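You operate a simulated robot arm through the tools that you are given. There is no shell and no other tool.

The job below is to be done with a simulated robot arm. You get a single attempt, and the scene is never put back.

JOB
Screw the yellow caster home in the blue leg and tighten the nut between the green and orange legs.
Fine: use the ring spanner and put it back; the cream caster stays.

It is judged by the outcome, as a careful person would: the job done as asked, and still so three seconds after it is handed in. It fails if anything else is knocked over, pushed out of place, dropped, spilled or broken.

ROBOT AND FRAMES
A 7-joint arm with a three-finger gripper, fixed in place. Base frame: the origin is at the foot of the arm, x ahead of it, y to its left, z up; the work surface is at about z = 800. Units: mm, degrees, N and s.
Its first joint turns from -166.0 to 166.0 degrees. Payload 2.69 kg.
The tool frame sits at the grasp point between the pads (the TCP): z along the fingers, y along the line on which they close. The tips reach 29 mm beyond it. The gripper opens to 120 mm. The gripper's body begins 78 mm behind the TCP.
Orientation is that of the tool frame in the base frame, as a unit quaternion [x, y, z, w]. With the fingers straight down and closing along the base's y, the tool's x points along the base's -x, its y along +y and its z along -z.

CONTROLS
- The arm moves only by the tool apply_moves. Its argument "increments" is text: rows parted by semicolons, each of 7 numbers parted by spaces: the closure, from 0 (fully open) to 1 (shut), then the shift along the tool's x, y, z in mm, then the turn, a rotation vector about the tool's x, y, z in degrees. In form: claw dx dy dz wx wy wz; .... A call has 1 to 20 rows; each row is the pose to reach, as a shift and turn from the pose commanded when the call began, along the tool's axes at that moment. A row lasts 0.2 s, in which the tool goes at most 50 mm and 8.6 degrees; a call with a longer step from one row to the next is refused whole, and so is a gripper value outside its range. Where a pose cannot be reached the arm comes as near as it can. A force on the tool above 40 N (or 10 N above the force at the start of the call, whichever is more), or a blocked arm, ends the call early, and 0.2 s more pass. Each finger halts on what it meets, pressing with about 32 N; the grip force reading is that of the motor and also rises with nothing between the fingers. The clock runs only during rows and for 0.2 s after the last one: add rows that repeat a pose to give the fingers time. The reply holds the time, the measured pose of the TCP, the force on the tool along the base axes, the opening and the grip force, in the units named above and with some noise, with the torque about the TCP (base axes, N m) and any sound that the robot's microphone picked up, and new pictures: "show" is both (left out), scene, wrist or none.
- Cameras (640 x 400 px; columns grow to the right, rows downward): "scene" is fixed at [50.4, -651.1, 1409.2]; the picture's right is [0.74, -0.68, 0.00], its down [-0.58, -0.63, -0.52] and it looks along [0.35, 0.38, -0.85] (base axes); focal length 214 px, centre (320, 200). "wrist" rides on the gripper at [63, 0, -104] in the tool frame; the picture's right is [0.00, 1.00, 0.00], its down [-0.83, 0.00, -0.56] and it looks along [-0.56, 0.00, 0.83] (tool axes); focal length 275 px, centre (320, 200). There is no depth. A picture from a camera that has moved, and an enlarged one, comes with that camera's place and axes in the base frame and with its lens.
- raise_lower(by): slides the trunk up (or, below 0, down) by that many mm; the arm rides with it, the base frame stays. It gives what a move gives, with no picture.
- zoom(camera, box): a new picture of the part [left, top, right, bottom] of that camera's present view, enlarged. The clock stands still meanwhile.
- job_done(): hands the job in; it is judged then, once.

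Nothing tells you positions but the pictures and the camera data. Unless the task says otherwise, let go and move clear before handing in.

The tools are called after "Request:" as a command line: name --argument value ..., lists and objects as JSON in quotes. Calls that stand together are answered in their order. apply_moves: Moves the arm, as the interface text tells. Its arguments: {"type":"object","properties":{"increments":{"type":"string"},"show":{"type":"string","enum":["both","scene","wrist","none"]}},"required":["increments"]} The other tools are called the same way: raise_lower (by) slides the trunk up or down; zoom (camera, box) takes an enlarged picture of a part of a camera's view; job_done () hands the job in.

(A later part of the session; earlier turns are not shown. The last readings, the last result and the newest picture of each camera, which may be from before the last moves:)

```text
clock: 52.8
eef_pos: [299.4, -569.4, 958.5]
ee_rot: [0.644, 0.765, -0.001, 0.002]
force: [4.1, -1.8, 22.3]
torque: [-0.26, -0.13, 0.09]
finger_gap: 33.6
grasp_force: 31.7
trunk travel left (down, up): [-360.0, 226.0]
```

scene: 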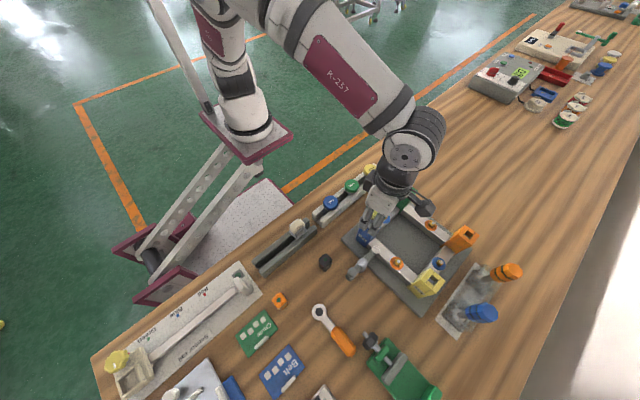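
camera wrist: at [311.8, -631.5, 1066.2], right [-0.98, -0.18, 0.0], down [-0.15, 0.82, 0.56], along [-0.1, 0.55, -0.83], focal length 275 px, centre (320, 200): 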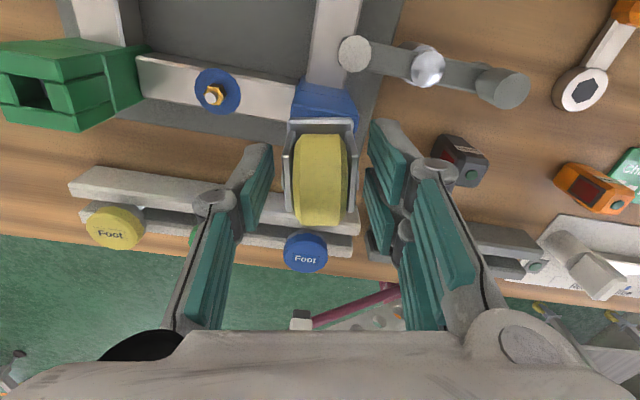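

Fz has climbed to 22 N, so either my descent outpaced the thread or the caster is nearing home. I'll look before continuing.

Request:
apply_moves --increments "1 0 0 -0.5 0 0 0; 1 0 0 -0.8 0 0 0; 1 0 0 -0.8 0 0 0"

Request:
zoom --camera "wrist" --box '[250, 50, 390, 220]'

Request:
zoom --camera "scene" --box '[350, 200, 400, 250]'

```text
clock: 53.5
eef_pos: [299.9, -570.1, 956.7]
ee_rot: [0.642, 0.766, 0.0, 0.0]
force: [5.8, -5.6, 15.4]
torque: [-0.74, -0.31, 0.04]
finger_gap: 33.3
grasp_force: 31.8
trunk travel left (down, up): [-360.0, 226.0]
camera wrist: at [289.0, -506.4, 1063.1], right [0.98, 0.18, 0.0], down [0.15, -0.82, 0.56], along [0.1, -0.55, -0.83], focal length 275 px, centre (320, 200)
```

scene: 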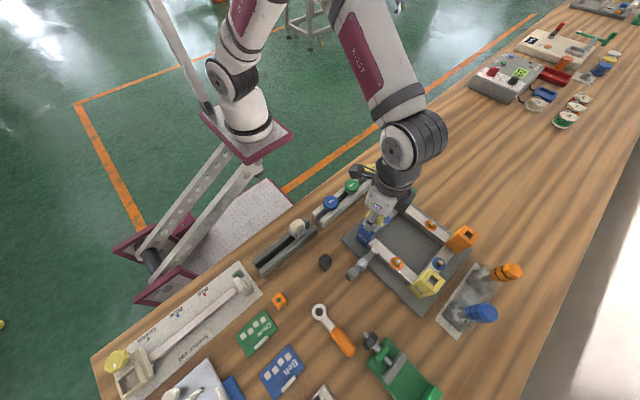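
wrist: 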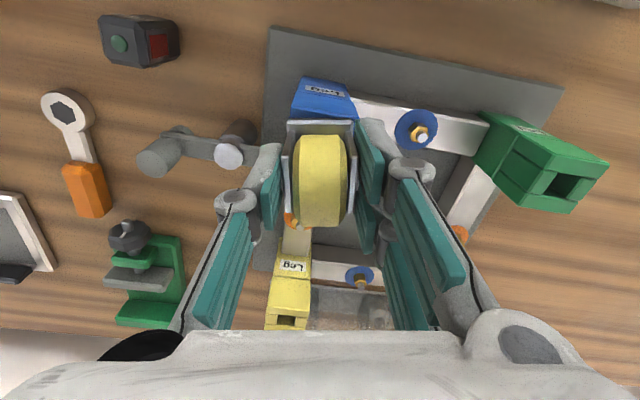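

```text
2.35 times, centred on (320, 135) of wrist
camera zoom: at [289.0, -506.4, 1063.1], right [0.98, 0.18, 0.0], down [0.15, -0.82, 0.56], along [0.1, -0.55, -0.83], focal length 648 px, centre (320, 353)
```

zoom: 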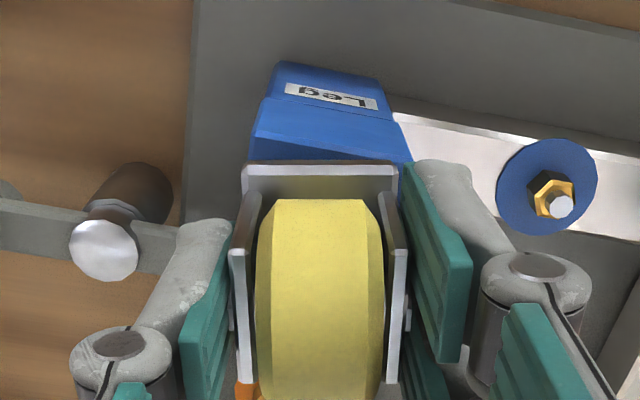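

```text
8.00 times, centred on (375, 225) of scene
camera zoom: at [50.4, -651.1, 1409.2], right [0.74, -0.68, 0.0], down [-0.58, -0.63, -0.52], along [0.35, 0.38, -0.85], focal length 1716 px, centre (-120, 0)
```

zoom: 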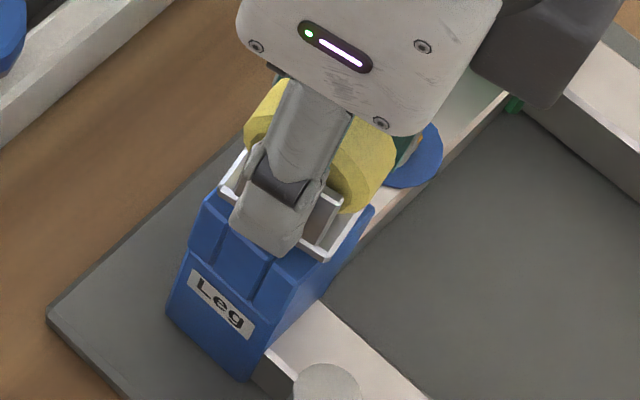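

There is still a gap of roughly 15 to 20 mm between plate and leg, so the caster isn't home. My descent just outran the thread pitch. I'll turn further without commanding descent and measure how the load changes.

Request:
apply_moves --increments "1 -0.3 0.2 0 0 0 8; 1 -0.6 0.4 0 0 0 16; 1 -0.6 0.4 0 0 0 24; 1 -0.6 0.4 0 0 0 32; 1 -0.6 0.4 0 0 0 40; 1 -0.6 0.4 0 0 0 48; 1 -0.6 0.4 0 0 0 56; 1 -0.6 0.4 0 0 0 60; 1 -0.6 0.4 0 0 0 60" --show "none"

```text
clock: 55.5
eef_pos: [300.4, -569.6, 958.1]
ee_rot: [0.94, 0.341, -0.001, 0.001]
force: [7.2, -3.0, 8.0]
torque: [-0.26, -0.22, -0.02]
finger_gap: 33.6
grasp_force: 32.2
trunk travel left (down, up): [-360.0, 226.0]
```

Fz dropped from 15 to 8 N over 60° with no descent, so it is sinking, at roughly 4 to 5 mm per turn. I'll continue a bit further.

Request:
apply_moves --increments "1 -0.2 -0.4 0.1 0 0 8; 1 -0.2 -0.7 0.2 0 0 16; 1 -0.2 -0.7 0.3 0 0 24; 1 -0.2 -0.7 0.4 0 0 32; 1 -0.2 -0.7 0.5 0 0 40; 1 -0.2 -0.7 0.5 0 0 40" --show "none"

```text
clock: 57.0
eef_pos: [300.4, -570.6, 958.2]
ee_rot: [1.0, -0.001, 0.0, 0.0]
force: [19.0, -3.5, 12.6]
torque: [-0.27, -0.56, 0.06]
finger_gap: 33.4
grasp_force: 32.0
trunk travel left (down, up): [-360.0, 226.0]
```

I applied that lateral trim with the wrong sign. I'll relax it now, then release and regrip 180° back for the next stroke.

Request:
apply_moves --increments "1 0.8 0.2 0 0 0 0; 1 1.6 0.3 0 0 0 0; 1 1.6 0.3 0 0 0 0" --show "none"

Request:
apply_moves --increments "0.7 0 0 0 0 0 0; 0.66 0 0 0 0 0 0; 0.6 0 0 0 0 0 0; 0.6 0 0 0 0 0 0"

Request:
zoom --camera "wrist" --box '[250, 50, 390, 220]'

Request:
zoom --camera "scene" --box '[350, 200, 400, 250]'

```text
clock: 57.8
eef_pos: [300.7, -569.9, 956.7]
ee_rot: [1.0, 0.0, 0.0, -0.001]
force: [12.2, 2.2, 9.3]
torque: [0.03, -0.59, -0.01]
finger_gap: 33.3
grasp_force: 31.6
trunk travel left (down, up): [-360.0, 226.0]
```

```text
clock: 58.8
eef_pos: [300.6, -571.2, 959.0]
ee_rot: [1.0, 0.0, 0.0, -0.001]
force: [0.9, -0.8, 0.6]
torque: [0.0, -0.01, 0.02]
finger_gap: 48.2
grasp_force: 0.0
trunk travel left (down, up): [-360.0, 226.0]
camera wrist: at [363.9, -569.6, 1062.8], right [0.0, -1.0, 0.0], down [-0.83, 0.0, 0.56], along [-0.56, 0.0, -0.83], focal length 275 px, centre (320, 200)
```

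scene: 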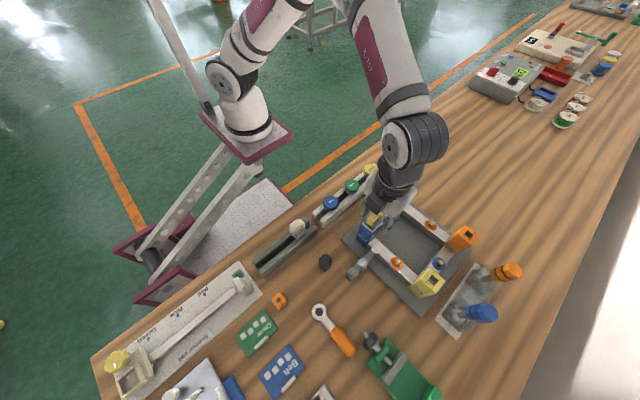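
wrist: 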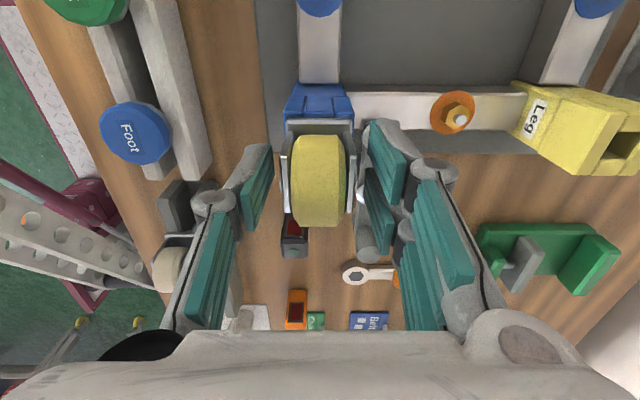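

```text
2.35 times, centred on (320, 135) of wrist
camera zoom: at [363.9, -569.6, 1062.8], right [0.0, -1.0, 0.0], down [-0.83, 0.0, 0.56], along [-0.56, 0.0, -0.83], focal length 648 px, centre (320, 353)
```

zoom: 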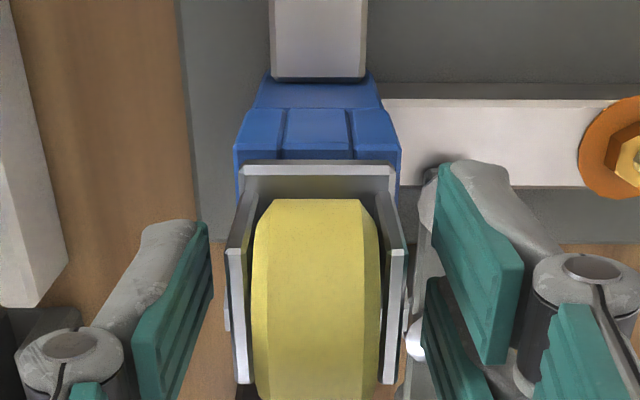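

```text
8.00 times, centred on (375, 225) of scene
camera zoom: at [50.4, -651.1, 1409.2], right [0.74, -0.68, 0.0], down [-0.58, -0.63, -0.52], along [0.35, 0.38, -0.85], focal length 1716 px, centre (-120, 0)
```

zoom: 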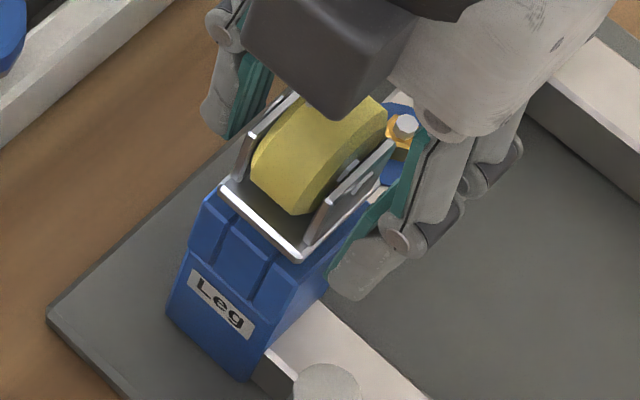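

The scene view puts the plate about 13 mm above the leg after about 460° of turning, so the pitch is roughly 5.5 mm per turn and 2 to 2.5 turns remain. I'll re-centre by 0.45 mm, swing back 180° with the fingers open, and regrip.

Request:
apply_moves --increments "0.4 0 -0.45 0 0 0 0; 0.33 0 -0.45 0 0 0 -8.5; 0.33 0 -0.45 0 0 0 -17; 0.33 0 -0.45 0 0 0 -25.5; 0.33 0 -0.45 0 0 0 -34; 0.33 0 -0.45 0 0 0 -42.5; 0.33 0 -0.45 0 0 0 -51; 0.33 0 -0.45 0 0 0 -59.5; 0.33 0 -0.45 0 0 0 -68; 0.33 0 -0.45 0 0 0 -76.5; 0.33 0 -0.45 0 0 0 -85; 0.33 0 -0.45 0 0 0 -93.5; 0.33 0 -0.45 0 0 0 -100" --show "none"

Request:
apply_moves --increments "0.33 0 0 0 0 0 -8.5; 0.33 0 0 0 0 0 -17; 0.33 0 0 0 0 0 -25.5; 0.33 0 0 0 0 0 -34; 0.33 0 0 0 0 0 -42.5; 0.33 0 0 0 0 0 -51; 0.33 0 0 0 0 0 -59.5; 0.33 0 0 0 0 0 -68; 0.33 0 0 0 0 0 -76.5; 0.5 0 0 0 0 0 -80; 0.6 0 0 0 0 0 -80; 0.6 0 0 0 0 0 -80"

Request:
zoom --camera "wrist" --box '[250, 50, 390, 220]'

```text
clock: 61.5
eef_pos: [301.2, -568.5, 957.3]
ee_rot: [0.642, 0.767, 0.0, 0.0]
force: [0.3, 0.3, -0.9]
torque: [-0.03, -0.04, 0.02]
finger_gap: 80.3
grasp_force: 0.0
trunk travel left (down, up): [-360.0, 226.0]
```

```text
clock: 64.2
eef_pos: [300.8, -569.4, 959.0]
ee_rot: [0.0, 1.0, 0.0, 0.0]
force: [-0.4, 0.0, -0.9]
torque: [-0.01, 0.03, -0.04]
finger_gap: 48.1
grasp_force: 0.1
trunk travel left (down, up): [-360.0, 226.0]
camera wrist: at [238.5, -568.8, 1063.5], right [-0.01, 1.0, 0.0], down [0.83, 0.0, 0.56], along [0.56, 0.0, -0.83], focal length 275 px, centre (320, 200)
```

scene: 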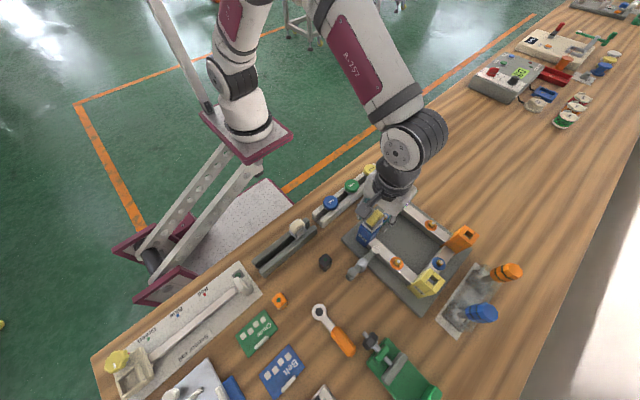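
wrist: 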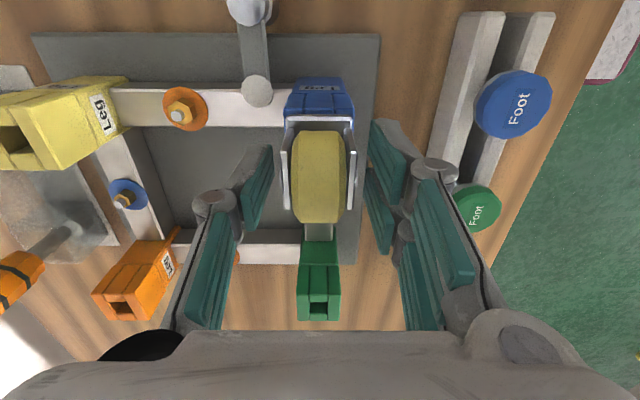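

```text
2.35 times, centred on (320, 135) of wrist
camera zoom: at [238.5, -568.8, 1063.5], right [-0.01, 1.0, 0.0], down [0.83, 0.0, 0.56], along [0.56, 0.0, -0.83], focal length 648 px, centre (320, 353)
```

zoom: 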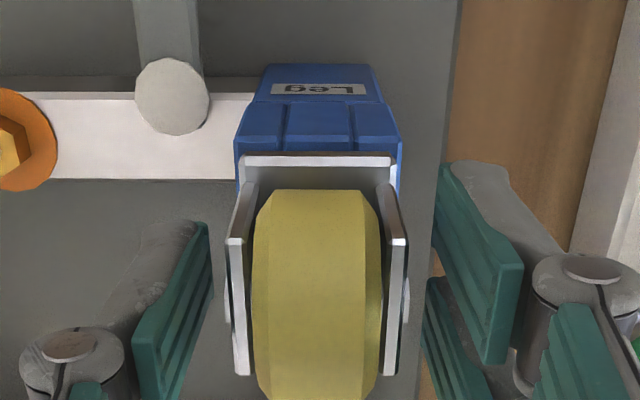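

I'll trim by about 0.65 mm in x, averaging the two opposite views, then regrip and turn with a descent of about 5.5 mm per turn.

Request:
apply_moves --increments "0.66 0.65 -0.27 0 0 0 0; 0.72 0.65 -0.27 0 0 0 0; 1 0.65 -0.27 0 0 0 0; 1 0.65 -0.27 0 0 0 0; 1 0.65 -0.27 0 0 0 0" --show "none"

Request:
apply_moves --increments "1 0 0 0.1 0 0 8.5; 1 0 0 0.2 0 0 17; 1 0 0 0.35 0 0 25.5; 1 0 0 0.5 0 0 34; 1 0 0 0.6 0 0 42.5; 1 0 0 0.75 0 0 51; 1 0 0 0.9 0 0 59.5; 1 0 0 1.0 0 0 68; 1 0 0 1.15 0 0 76.5; 1 0 0 1.3 0 0 85; 1 0 0 1.35 0 0 90; 1 0 0 1.35 0 0 90" --show "none"

```text
clock: 65.3
eef_pos: [301.2, -570.0, 958.5]
ee_rot: [0.0, 1.0, 0.0, 0.0]
force: [0.5, -3.9, -0.7]
torque: [-0.13, -0.04, 0.0]
finger_gap: 33.4
grasp_force: 31.9
trunk travel left (down, up): [-360.0, 226.0]
```

```text
clock: 68.0
eef_pos: [299.4, -569.0, 955.4]
ee_rot: [0.708, 0.706, 0.0, 0.0]
force: [3.2, -8.9, 19.4]
torque: [-0.34, -0.01, 0.03]
finger_gap: 33.3
grasp_force: 31.9
trunk travel left (down, up): [-360.0, 226.0]
```

Request:
apply_moves --increments "1 0 0 0 0 0 8.5; 1 0 0 0 0 0 17; 1 0 0 0 0 0 25.5; 1 0 0 0 0 0 34; 1 0 0 0 0 0 42.5; 1 0 0 0 0 0 45; 1 0 0 0 0 0 45" --show "none"

Request:
apply_moves --increments "1 0 0 0 0 0 8.5; 1 0 0 0 0 0 17; 1 0 0 0 0 0 25.5; 1 0 0 0 0 0 34; 1 0 0 0 0 0 42.5; 1 0 0 0 0 0 45; 1 0 0 0 0 0 45"

Request:
zoom --camera "scene" --box '[350, 200, 400, 250]'

Request:
zoom --camera "wrist" --box '[250, 50, 390, 220]'

```text
clock: 69.5
eef_pos: [300.3, -569.1, 955.9]
ee_rot: [0.924, 0.382, 0.001, 0.0]
force: [2.9, -8.7, 5.9]
torque: [-0.46, -0.06, -0.06]
finger_gap: 33.8
grasp_force: 32.3
trunk travel left (down, up): [-360.0, 226.0]
```

```text
clock: 71.2
eef_pos: [301.0, -569.8, 955.4]
ee_rot: [1.0, -0.001, 0.0, 0.0]
force: [0.4, -18.9, -6.9]
torque: [-0.51, -0.09, -0.02]
finger_gap: 33.4
grasp_force: 32.1
trunk travel left (down, up): [-360.0, 226.0]
camera wrist: at [364.2, -568.8, 1060.4], right [0.0, -1.0, 0.0], down [-0.83, 0.0, 0.56], along [-0.56, 0.0, -0.83], focal length 275 px, centre (320, 200)
```

scene: 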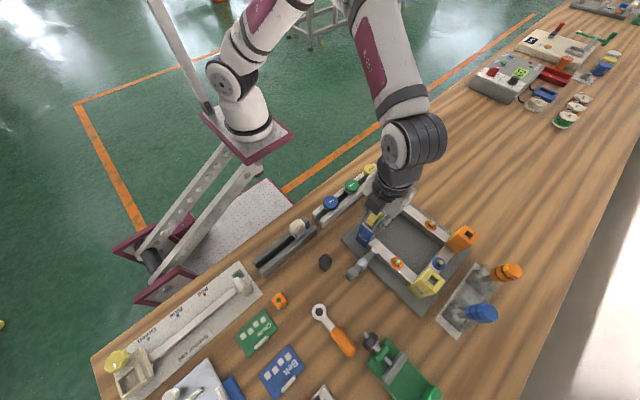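
wrist: 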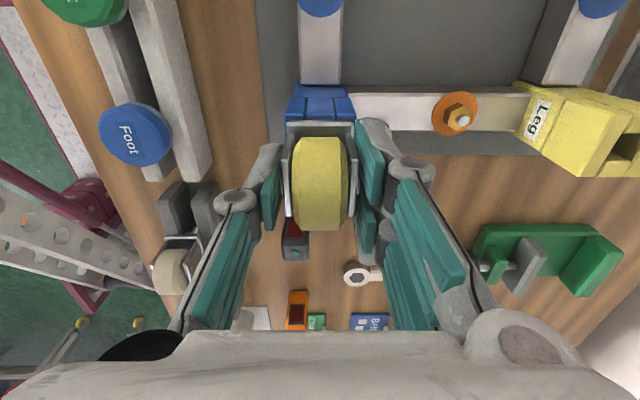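

```text
8.00 times, centred on (375, 225) of scene
camera zoom: at [50.4, -651.1, 1409.2], right [0.74, -0.68, 0.0], down [-0.58, -0.63, -0.52], along [0.35, 0.38, -0.85], focal length 1716 px, centre (-120, 0)
```

zoom: 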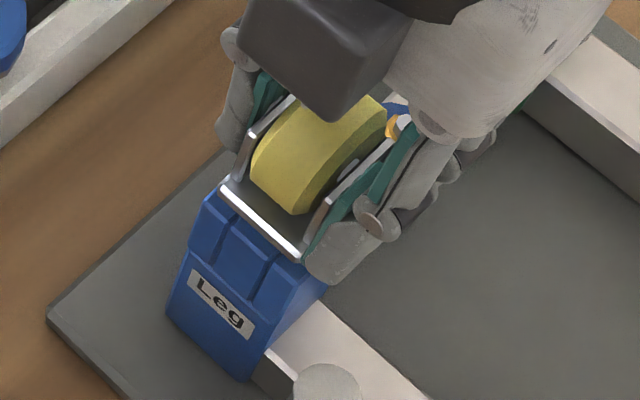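

```text
2.35 times, centred on (320, 135) of wrist
camera zoom: at [364.2, -568.8, 1060.4], right [0.0, -1.0, 0.0], down [-0.83, 0.0, 0.56], along [-0.56, 0.0, -0.83], focal length 648 px, centre (320, 353)
```

zoom: 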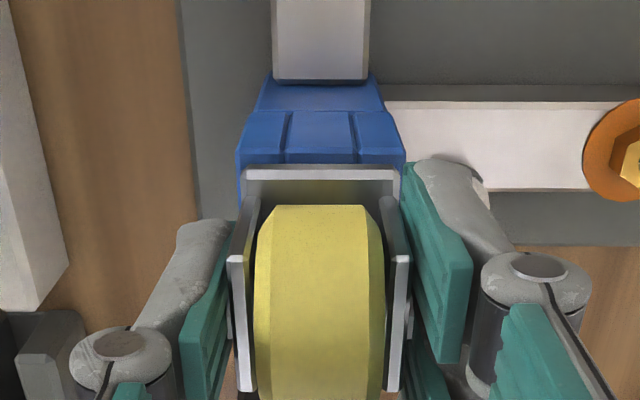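

Over the 180° the net sink was about 2 mm, and the force swings within a turn are just wobble. I'll repeat release, swing back, regrip and turn, with about 2 mm descent per half turn.

Request:
apply_moves --increments "0.7 0 0 0 0 0 0; 0.5 0 0 0 0 0 0; 0.33 0 0 0 0 0 0; 0.33 0 0 0 0 0 -8.5; 0.33 0 0 0 0 0 -17; 0.33 0 0 0 0 0 -25.5; 0.33 0 0 0 0 0 -34; 0.33 0 0 0 0 0 -42.5; 0.33 0 0 0 0 0 -51; 0.33 0 0 0 0 0 -59.5; 0.33 0 0 0 0 0 -68; 0.33 0 0 0 0 0 -76.5; 0.33 0 0 0 0 0 -85; 0.33 0 0 0 0 0 -93.5; 0.33 0 0 0 0 0 -102; 0.33 0 0 0 0 0 -110.5; 0.33 0 0 0 0 0 -119; 0.33 0 0 0 0 0 -127.5; 0.33 0 0 0 0 0 -136; 0.33 0 0 0 0 0 -144" --show "none"

Request:
apply_moves --increments "0.33 0 0 0 0 0 -8.5; 0.33 0 0 0 0 0 -17; 0.33 0 0 0 0 0 -25.5; 0.33 0 0 0 0 0 -34; 0.5 0 0 0 0 0 -36; 0.6 0 0 0 0 0 -36; 0.6 0 0 0 0 0 -36"

Request:
zoom --camera "wrist" --box '[250, 50, 390, 220]'

Request:
zoom --camera "scene" --box '[350, 200, 400, 250]'

```text
clock: 75.3
eef_pos: [299.4, -570.2, 955.7]
ee_rot: [0.307, 0.952, 0.001, 0.0]
force: [0.3, 0.5, 0.9]
torque: [-0.01, -0.05, 0.0]
finger_gap: 80.2
grasp_force: 0.1
trunk travel left (down, up): [-360.0, 226.0]
```

```text
clock: 77.0
eef_pos: [300.0, -568.6, 956.5]
ee_rot: [0.001, 1.0, 0.0, 0.001]
force: [-1.0, -0.4, -0.5]
torque: [0.02, -0.02, 0.02]
finger_gap: 48.0
grasp_force: 0.0
trunk travel left (down, up): [-360.0, 226.0]
camera wrist: at [238.0, -568.9, 1061.2], right [-0.01, 1.0, 0.0], down [0.83, 0.0, 0.56], along [0.56, 0.0, -0.83], focal length 275 px, centre (320, 200)
```

scene: 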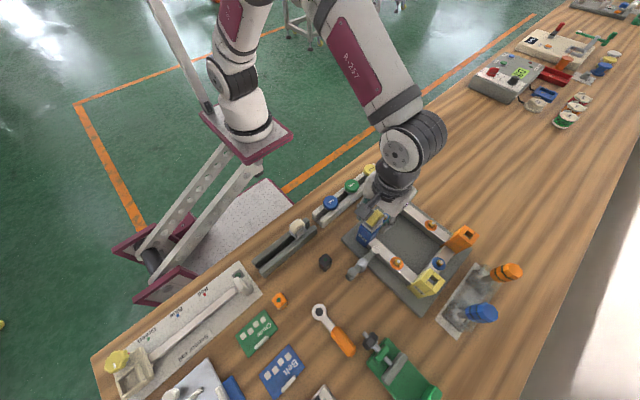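
wrist: 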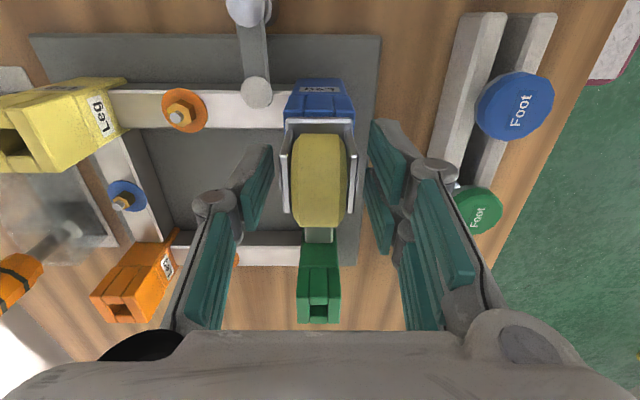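

```text
2.35 times, centred on (320, 135) of wrist
camera zoom: at [238.0, -568.9, 1061.2], right [-0.01, 1.0, 0.0], down [0.83, 0.0, 0.56], along [0.56, 0.0, -0.83], focal length 648 px, centre (320, 353)
```

zoom: 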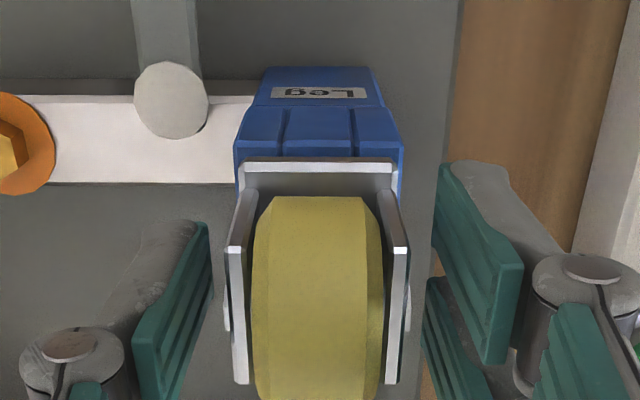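

```text
8.00 times, centred on (375, 225) of scene
camera zoom: at [50.4, -651.1, 1409.2], right [0.74, -0.68, 0.0], down [-0.58, -0.63, -0.52], along [0.35, 0.38, -0.85], focal length 1716 px, centre (-120, 0)
```

zoom: 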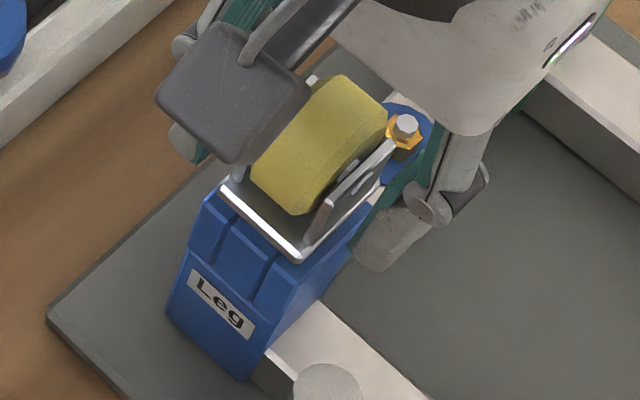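

The scene view barely changed between the last two releases, so I need a precise measure of whether it is sinking. I'll take high-zoom reference pictures now.

Request:
zoom --camera "scene" --box '[360, 218, 384, 238]'

Request:
zoom --camera "wrist" --box '[280, 75, 360, 135]'

```text
16.00 times, centred on (372, 228) of scene
camera zoom: at [50.4, -651.1, 1409.2], right [0.74, -0.68, 0.0], down [-0.58, -0.63, -0.52], along [0.35, 0.38, -0.85], focal length 3432 px, centre (-512, -248)
```

zoom: 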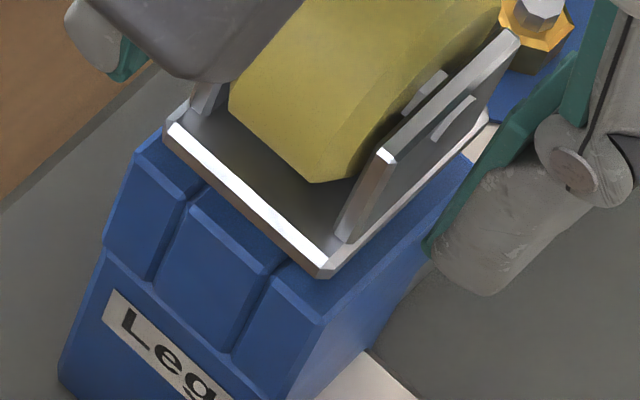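

```text
6.67 times, centred on (320, 105) of wrist
camera zoom: at [238.0, -568.9, 1061.2], right [-0.01, 1.0, 0.0], down [0.83, 0.0, 0.56], along [0.56, 0.0, -0.83], focal length 1835 px, centre (320, 833)
```

zoom: 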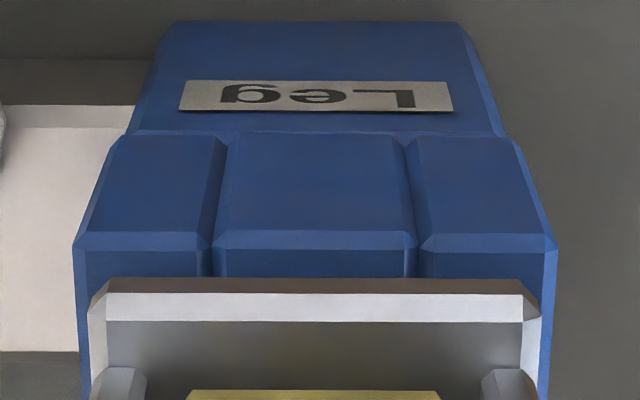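

At 16x I can measure it: the plate corner is about 7 mm above the leg top, and one mm of sink moves it about 3.4 px. I'll do another 180° stroke and compare.

Request:
apply_moves --increments "0.66 0 -0.2 0 0 0 0; 0.72 0 -0.2 0 0 0 0; 1 0 -0.2 0 0 0 0; 1 0 -0.2 0 0 0 0; 1 0 -0.2 0.1 0 0 8.5; 1 0 -0.2 0.2 0 0 17; 1 0 -0.2 0.3 0 0 25.5; 1 0 -0.2 0.4 0 0 34; 1 0 -0.2 0.5 0 0 42.5; 1 0 -0.2 0.6 0 0 51; 1 0 -0.2 0.7 0 0 59.5; 1 0 -0.2 0.8 0 0 68; 1 0 -0.2 0.9 0 0 76.5; 1 0 -0.2 1.0 0 0 85; 1 0 -0.2 1.0 0 0 90; 1 0 -0.2 1.0 0 0 90" --show "none"

Request:
apply_moves --increments "1 0 0 0.1 0 0 8.5; 1 0 0 0.2 0 0 17; 1 0 0 0.3 0 0 25.5; 1 0 0 0.4 0 0 34; 1 0 0 0.5 0 0 42.5; 1 0 0 0.6 0 0 51; 1 0 0 0.7 0 0 59.5; 1 0 0 0.8 0 0 68; 1 0 0 0.9 0 0 76.5; 1 0 0 1.0 0 0 85; 1 0 0 1.0 0 0 90; 1 0 0 1.0 0 0 90" --show "none"

Request:
zoom --camera "scene" --box '[360, 218, 384, 238]'

```text
clock: 80.3
eef_pos: [299.8, -570.2, 954.6]
ee_rot: [0.708, 0.706, 0.001, 0.0]
force: [5.5, -11.1, 7.0]
torque: [-0.72, -0.12, 0.01]
finger_gap: 33.6
grasp_force: 31.9
trunk travel left (down, up): [-360.0, 226.0]
```

```text
clock: 83.0
eef_pos: [300.8, -569.6, 955.5]
ee_rot: [1.0, -0.001, 0.0, 0.0]
force: [-2.4, -1.3, 14.5]
torque: [-0.02, 0.1, -0.06]
finger_gap: 33.4
grasp_force: 31.5
trunk travel left (down, up): [-360.0, 226.0]
```

```text
16.00 times, centred on (372, 228) of scene
camera zoom: at [50.4, -651.1, 1409.2], right [0.74, -0.68, 0.0], down [-0.58, -0.63, -0.52], along [0.35, 0.38, -0.85], focal length 3432 px, centre (-512, -248)
```

zoom: 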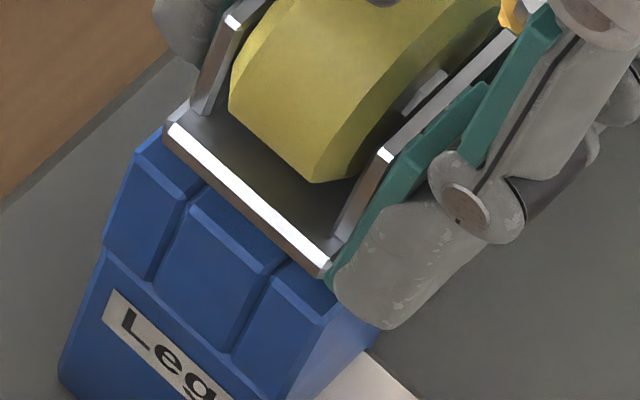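

Request:
zoom --camera "wrist" --box '[240, 80, 400, 240]'

Request:
zoom --camera "wrist" --box '[280, 75, 360, 135]'

```text
2.50 times, centred on (320, 160) of wrist
camera zoom: at [363.3, -569.0, 1059.4], right [0.0, -1.0, 0.0], down [-0.83, 0.0, 0.56], along [-0.56, 0.0, -0.83], focal length 688 px, centre (320, 300)
```

zoom: 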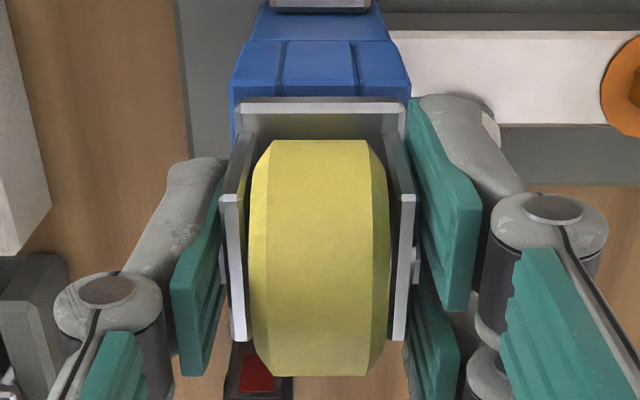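

```text
6.67 times, centred on (320, 105) of wrist
camera zoom: at [363.3, -569.0, 1059.4], right [0.0, -1.0, 0.0], down [-0.83, 0.0, 0.56], along [-0.56, 0.0, -0.83], focal length 1835 px, centre (320, 833)
```

zoom: 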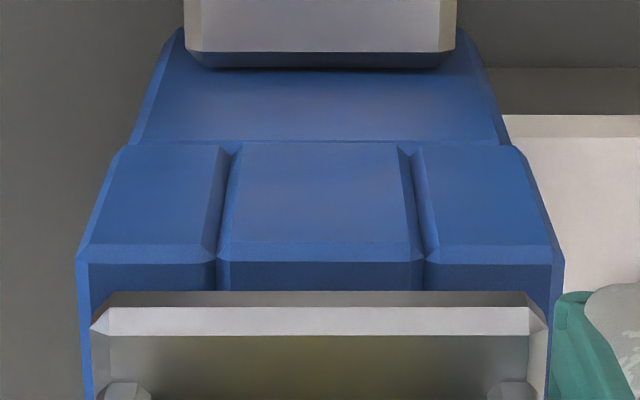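

Over this half turn the plate moved at most a fraction of a millimetre. To see whether the thread is engaged at all, I'll do a gentle pull-up test while gripped.

Request:
apply_moves --increments "1 0 0 -1 0 0 0; 1 0 0 -2 0 0 0; 1 0 0 -2 0 0 0" --show "none"

Request:
zoom --camera "scene" --box '[360, 218, 384, 238]'

```text
clock: 83.8
eef_pos: [299.2, -570.4, 954.2]
ee_rot: [1.0, 0.0, -0.001, -0.002]
force: [-3.5, -5.2, -12.1]
torque: [-0.31, 0.1, 0.02]
finger_gap: 33.4
grasp_force: 31.9
trunk travel left (down, up): [-360.0, 226.0]
```

```text
16.00 times, centred on (372, 228) of scene
camera zoom: at [50.4, -651.1, 1409.2], right [0.74, -0.68, 0.0], down [-0.58, -0.63, -0.52], along [0.35, 0.38, -0.85], focal length 3432 px, centre (-512, -248)
```

zoom: 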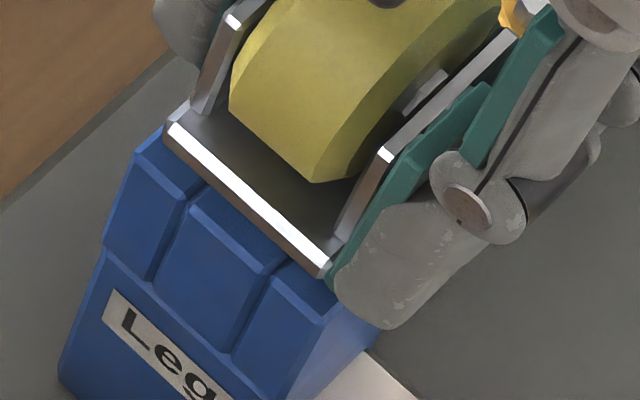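

The caster resisted the 2 mm pull with a swing of about 26 N and didn't move, so the thread is engaged. The pitch is just fine, roughly 1.5 mm per turn, and I'll keep cycling half-turn strokes with a small descent.

Request:
apply_moves --increments "0.66 0 0 0.8 0 0 0; 0.4 0 0 0.8 0 0 0; 0.36 0 0 0.8 0 0 -8.5; 0.36 0 0 0.8 0 0 -17; 0.36 0 0 0.8 0 0 -25.5; 0.36 0 0 0.8 0 0 -34; 0.36 0 0 0.8 0 0 -42.5; 0.36 0 0 0.8 0 0 -51; 0.36 0 0 0.8 0 0 -59.5; 0.36 0 0 0.8 0 0 -68; 0.36 0 0 0.8 0 0 -76.5; 0.36 0 0 0.8 0 0 -85; 0.36 0 0 0.8 0 0 -93.5; 0.36 0 0 0.8 0 0 -102; 0.36 0 0 0.8 0 0 -110.5; 0.36 0 0 0.8 0 0 -119; 0.36 0 0 0.8 0 0 -127.5; 0.36 0 0 0.8 0 0 -136; 0.36 0 0 0.8 0 0 -144.5; 0.36 0 0 0.8 0 0 -153" --show "none"

Request:
apply_moves --increments "0.36 0 0 0 0 0 -8.5; 0.36 0 0 0 0 0 -17; 0.45 0 0 0 0 0 -25.5; 0.6 0 0 0 0 0 -27; 0.7 0 0 0 0 0 -27; 1 0 0 0 0 0 -27; 1 0 0 0 0 0 -27; 1 0 0 0 0 0 -18.5; 1 0 0 0.05 0 0 -10; 1 0 0 0.1 0 0 -1.5; 1 0 0 0.13 0 0 7; 1 0 0 0.16 0 0 15.5; 1 0 0 0.2 0 0 24; 1 0 0 0.23 0 0 32.5; 1 0 0 0.26 0 0 41; 1 0 0 0.3 0 0 49.5; 1 0 0 0.33 0 0 58; 1 0 0 0.36 0 0 63; 1 0 0 0.36 0 0 63" --show "none"

Request:
apply_moves --increments "1 0 0 0.03 0 0 8.5; 1 0 0 0.06 0 0 17; 1 0 0 0.1 0 0 25.5; 1 0 0 0.13 0 0 34; 1 0 0 0.17 0 0 42.5; 1 0 0 0.2 0 0 51; 1 0 0 0.24 0 0 59.5; 1 0 0 0.27 0 0 68; 1 0 0 0.3 0 0 76.5; 1 0 0 0.34 0 0 85; 1 0 0 0.36 0 0 90; 1 0 0 0.36 0 0 90" --show "none"

Request:
zoom --camera "scene" --box '[360, 218, 384, 238]'

```text
clock: 88.0
eef_pos: [301.0, -570.9, 956.9]
ee_rot: [0.232, 0.973, 0.0, 0.0]
force: [-0.3, 0.8, 0.5]
torque: [-0.01, -0.01, 0.01]
finger_gap: 76.6
grasp_force: 0.2
trunk travel left (down, up): [-360.0, 226.0]
```

```text
clock: 92.0
eef_pos: [298.8, -569.3, 955.7]
ee_rot: [0.708, 0.707, 0.0, -0.001]
force: [-4.6, 9.3, 11.9]
torque: [0.37, 0.11, -0.02]
finger_gap: 33.8
grasp_force: 32.2
trunk travel left (down, up): [-360.0, 226.0]
```

```text
clock: 94.5
eef_pos: [300.1, -569.7, 955.7]
ee_rot: [1.0, 0.0, 0.0, 0.0]
force: [1.3, -6.7, 14.9]
torque: [-0.24, 0.12, 0.0]
finger_gap: 33.5
grasp_force: 32.0
trunk travel left (down, up): [-360.0, 226.0]
```

```text
16.00 times, centred on (372, 228) of scene
camera zoom: at [50.4, -651.1, 1409.2], right [0.74, -0.68, 0.0], down [-0.58, -0.63, -0.52], along [0.35, 0.38, -0.85], focal length 3432 px, centre (-512, -248)
```

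zoom: 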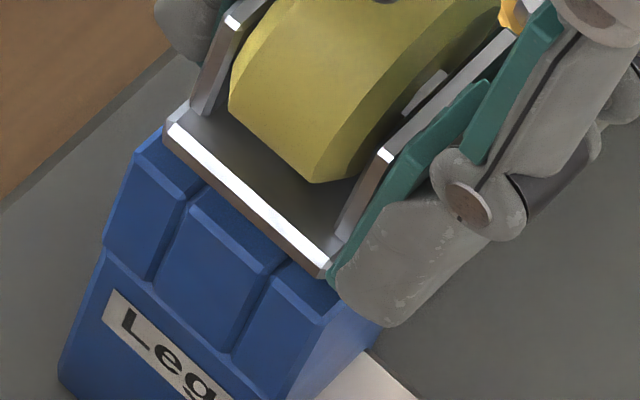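

There was no progress over that half turn, and the upward force returned, so it may already be at its stop. I need a very close look at the gap between plate and leg.

Request:
zoom --camera "scene" --box '[368, 228, 378, 238]'

Request:
zoom --camera "scene" --box '[358, 218, 370, 230]'

Request:
zoom --camera "wrist" --box '[285, 100, 315, 130]'

```text
16.00 times, centred on (373, 233) of scene
camera zoom: at [50.4, -651.1, 1409.2], right [0.74, -0.68, 0.0], down [-0.58, -0.63, -0.52], along [0.35, 0.38, -0.85], focal length 3432 px, centre (-528, -328)
```

zoom: 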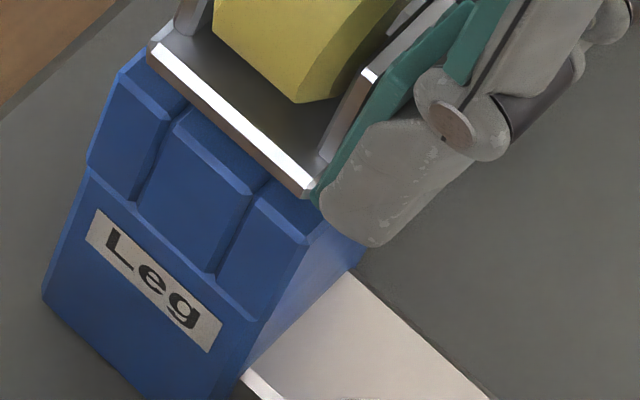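

```text
16.00 times, centred on (364, 224) of scene
camera zoom: at [50.4, -651.1, 1409.2], right [0.74, -0.68, 0.0], down [-0.58, -0.63, -0.52], along [0.35, 0.38, -0.85], focal length 3432 px, centre (-384, -184)
```

zoom: 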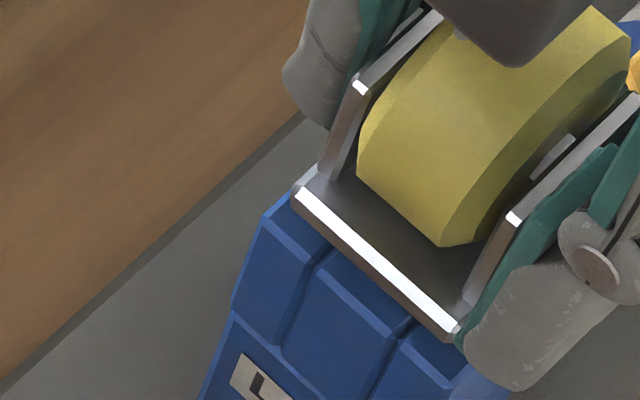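

```text
13.33 times, centred on (300, 115) of wrist
camera zoom: at [363.6, -568.9, 1059.7], right [0.0, -1.0, 0.0], down [-0.83, 0.0, 0.56], along [-0.56, 0.0, -0.83], focal length 3670 px, centre (587, 1333)
```

zoom: 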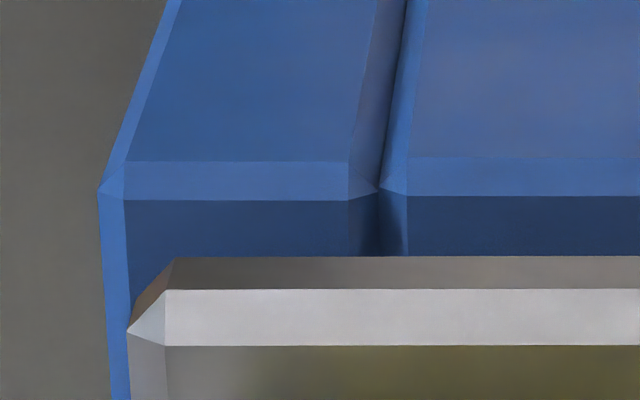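

Putting the views together, a gap of roughly 4 to 6 mm remains, yet recent strokes show no sinking. To check that the rotation and height are really coupled, I'll relax the vertical load and turn back a little, watching the force and height.

Request:
apply_moves --increments "1 0 0 -0.6 0 0 0; 1 0 0 -1.2 0 0 0; 1 0 0 -1.2 0 0 0" --show "none"

Request:
apply_moves --increments "1 0 0 0 0 0 -8.5; 1 0 0 0 0 0 -17; 1 0 0 0 0 0 -25.5; 1 0 0 0 0 0 -34; 1 0 0 0 0 0 -42.5; 1 0 0 0 0 0 -51; 1 0 0 0 0 0 -59.5; 1 0 0 0 0 0 -60; 1 0 0 0 0 0 -60" --show "none"

Request:
zoom --camera "scene" --box '[360, 218, 384, 238]'

```text
clock: 95.3
eef_pos: [300.2, -570.0, 954.6]
ee_rot: [1.0, 0.0, 0.001, -0.001]
force: [0.8, -9.5, -2.3]
torque: [-0.43, -0.04, 0.03]
finger_gap: 33.3
grasp_force: 31.8
trunk travel left (down, up): [-360.0, 226.0]
```

```text
clock: 97.3
eef_pos: [300.5, -569.8, 955.9]
ee_rot: [0.866, 0.5, 0.0, -0.001]
force: [0.9, -0.1, 5.7]
torque: [0.1, -0.02, -0.02]
finger_gap: 34.0
grasp_force: 31.9
trunk travel left (down, up): [-360.0, 226.0]
```

```text
16.00 times, centred on (372, 228) of scene
camera zoom: at [50.4, -651.1, 1409.2], right [0.74, -0.68, 0.0], down [-0.58, -0.63, -0.52], along [0.35, 0.38, -0.85], focal length 3432 px, centre (-512, -248)
```

zoom: 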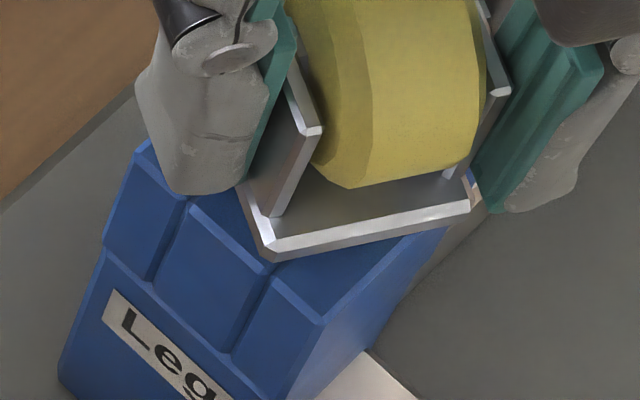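

The plate clearly isn't flat on the leg, but top-down views can't give me the exact gap. I'll release, back off, and tilt the wrist camera for a near-horizontal view.

Request:
apply_moves --increments "0.66 0 0 0 0 0 0; 0.4 0 0 0 0 0 0; 0.3 0 0 0 0 0 0; 0.3 0 0 -25 0 0 0; 0.3 0 0 -50 0 0 0; 0.3 0 0 -75 0 0 -8; 0.3 0 0 -85 0 0 -16; 0.3 0 0 -85 0 0 -24; 0.3 0 0 -85 0 0 -32; 0.3 0 0 -85 0 0 -40; 0.3 0 0 -85 0 0 -48; 0.3 0 0 -85 0 0 -56; 0.3 0 0 -85 0 0 -64; 0.3 0 0 -85 0 0 -72; 0.3 0 0 -85 0 0 -80; 0.3 0 0 -85 0 0 -88; 0.3 0 0 -85 0 0 -96; 0.3 0 0 -85 0 0 -104; 0.3 0 0 -85 0 0 -112; 0.3 0 0 -85 0 0 -120" --show "none"

Request:
zoom --camera "scene" --box '[360, 218, 384, 238]'

```text
clock: 101.5
eef_pos: [300.8, -569.0, 1041.2]
ee_rot: [-0.001, 1.0, -0.001, 0.0]
force: [-0.3, 0.5, -0.3]
torque: [0.01, 0.0, 0.02]
finger_gap: 84.0
grasp_force: 0.1
trunk travel left (down, up): [-360.0, 226.0]
```

```text
16.00 times, centred on (372, 228) of scene
camera zoom: at [50.4, -651.1, 1409.2], right [0.74, -0.68, 0.0], down [-0.58, -0.63, -0.52], along [0.35, 0.38, -0.85], focal length 3432 px, centre (-512, -248)
```

zoom: 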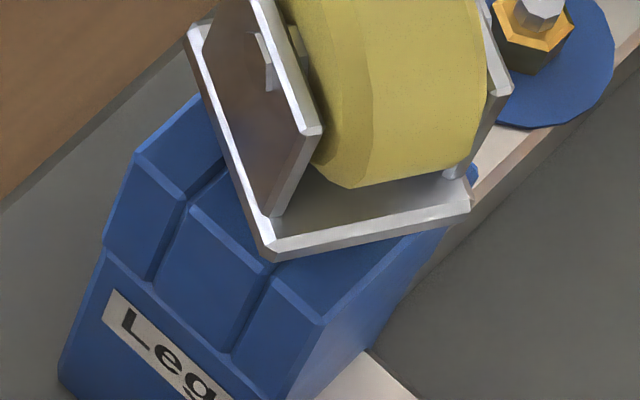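

The caster stayed put on release. Now I'll move to the side for the tilted, near-horizontal view.

Request:
apply_moves --increments "0.2 40 0 0 0 -8 0; 0.1 80 0 0 0 -16 0; 0 120 0 20 0 -24 0; 0 135 0 50 0 -32 0; 0 135 0 85 0 -40 0; 0 135 0 93 0 -40 0; 0 135 0 93 0 -40 0"

Request:
zoom --camera "wrist" --box '[260, 140, 380, 240]'

```text
clock: 103.2
eef_pos: [163.6, -569.8, 947.7]
ee_rot: [0.0, 0.94, 0.0, 0.342]
force: [-0.7, -0.2, 0.1]
torque: [-0.04, -0.01, 0.0]
finger_gap: 120.2
grasp_force: 0.0
trunk travel left (down, up): [-360.0, 226.0]
camera wrist: at [49.5, -568.5, 987.2], right [0.0, 1.0, 0.0], down [0.28, 0.0, 0.96], along [0.96, 0.0, -0.28], focal length 275 px, centre (320, 200)
```

scene: 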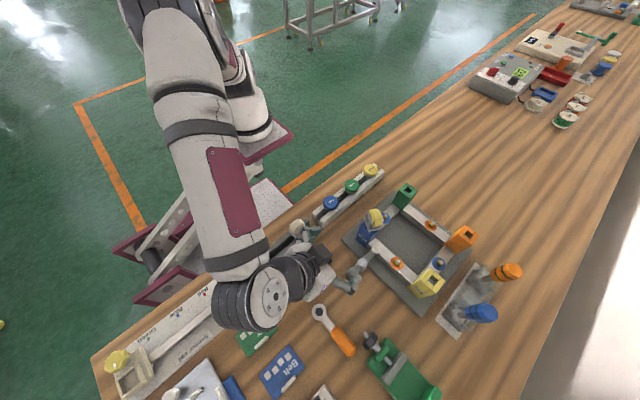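
wrist: 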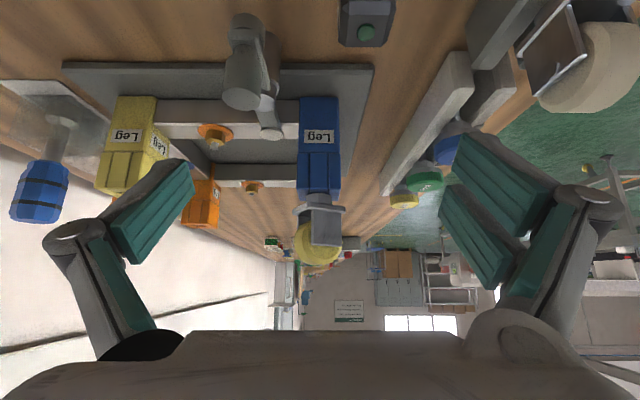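

```text
4.00 times, centred on (320, 190) of wrist
camera zoom: at [49.5, -568.5, 987.2], right [0.0, 1.0, 0.0], down [0.28, 0.0, 0.96], along [0.96, 0.0, -0.28], focal length 1101 px, centre (320, 240)
```

zoom: 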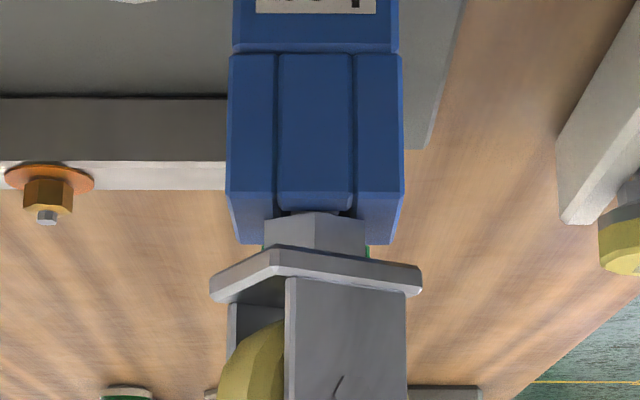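

This view shows a hex collar between the base plate and the leg, so what I read as a gap may mostly be that collar. I'll zoom in closer.

Request:
zoom --camera "wrist" --box '[295, 180, 345, 212]'

Request:
zoom --camera "wrist" --box '[305, 186, 335, 200]'

```text
12.50 times, centred on (320, 196) of wrist
camera zoom: at [49.5, -568.5, 987.2], right [0.0, 1.0, 0.0], down [0.28, 0.0, 0.96], along [0.96, 0.0, -0.28], focal length 3441 px, centre (320, 250)
```

zoom: 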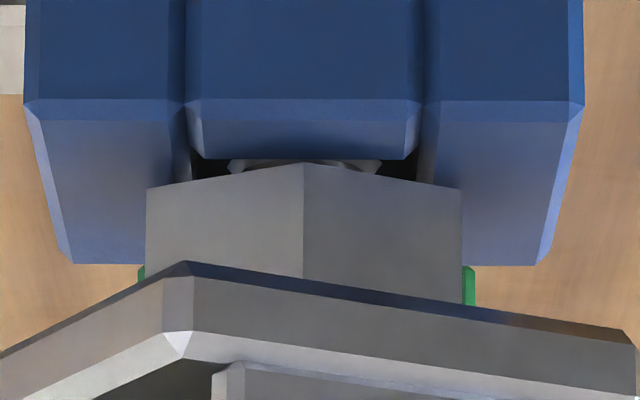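

```text
16.00 times, centred on (320, 193) of wrist
camera zoom: at [49.5, -568.5, 987.2], right [0.0, 1.0, 0.0], down [0.28, 0.0, 0.96], along [0.96, 0.0, -0.28], focal length 4404 px, centre (320, 312)
```

zoom: 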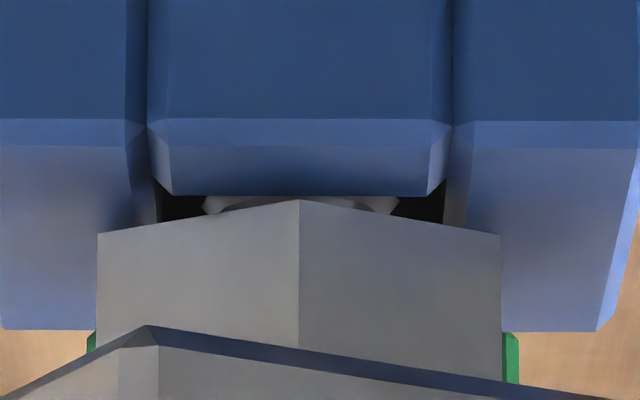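

This settles it: the hex collar's underside is about z 912.5 and the leg top about 911, so only about 1.5 mm is left, with a fine pitch near 1 mm per turn. I'll return above the caster and regrip it at yaw -60 for a long clockwise stroke.

Request:
apply_moves --increments "0 -25 0 -30 0 0 0; 0 -50 0 -60 0 8 0; 0 -59.8 0 -71.2 0 16 0; 0 -95 0 -42 0 24 0; 0 -130 0 -13 0 32 0; 0 -163.2 0 15.54 0 40 0; 0 -163.2 0 15.54 0 40 0" --show "none"

Request:
apply_moves --increments "0 0 0 0 0 0 -8; 0 0 0 0 0 0 -16; 0 0 0 0 0 0 -24; 0 0 0 0 0 0 -32; 0 0 0 0 0 0 -40; 0 0 0 0 0 0 -48; 0 0 0 0 0 0 -56; 0 0 0 20 0 0 -60; 0 0 0 50 0 0 -60; 0 0 0 75 0 0 -60; 0.3 0 0 85 0 0 -60; 0.6 0 0 85 0 0 -60; 0.6 0 0 85 0 0 -60"

Request:
zoom --camera "wrist" --box '[250, 50, 390, 220]'

```text
clock: 104.8
eef_pos: [300.7, -571.1, 1039.5]
ee_rot: [0.0, 1.0, 0.0, -0.001]
force: [-0.2, -0.3, 0.4]
torque: [-0.01, 0.02, 0.0]
finger_gap: 120.0
grasp_force: 0.1
trunk travel left (down, up): [-360.0, 226.0]
```

```text
clock: 107.5
eef_pos: [298.9, -570.9, 957.3]
ee_rot: [-0.5, 0.866, 0.0, 0.0]
force: [0.0, -0.3, 0.2]
torque: [0.02, 0.01, -0.01]
finger_gap: 48.0
grasp_force: 0.0
trunk travel left (down, up): [-360.0, 226.0]
camera wrist: at [268.7, -624.6, 1061.4], right [-0.87, 0.5, 0.0], down [0.41, 0.72, 0.56], along [0.28, 0.48, -0.83], focal length 275 px, centre (320, 200)
```

scene: 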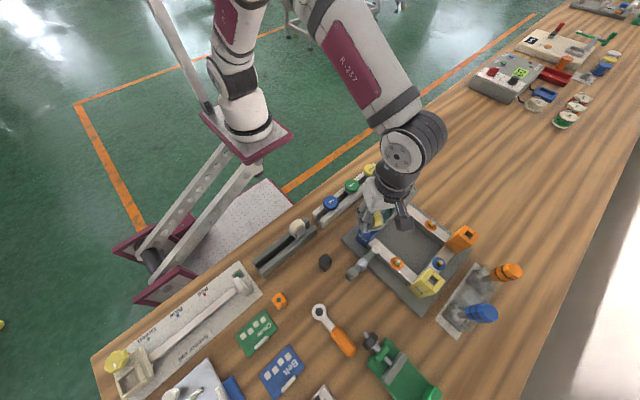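
wrist: 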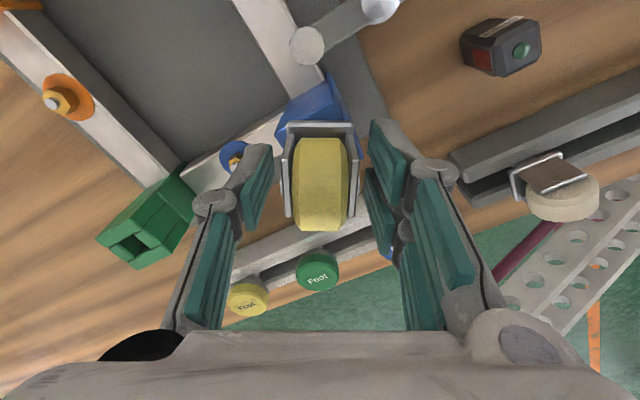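

```text
2.35 times, centred on (320, 135) of wrist
camera zoom: at [268.7, -624.6, 1061.4], right [-0.87, 0.5, 0.0], down [0.41, 0.72, 0.56], along [0.28, 0.48, -0.83], focal length 648 px, centre (320, 353)
```

zoom: 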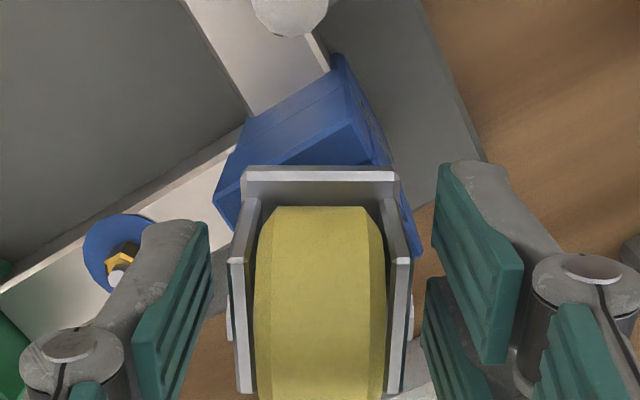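

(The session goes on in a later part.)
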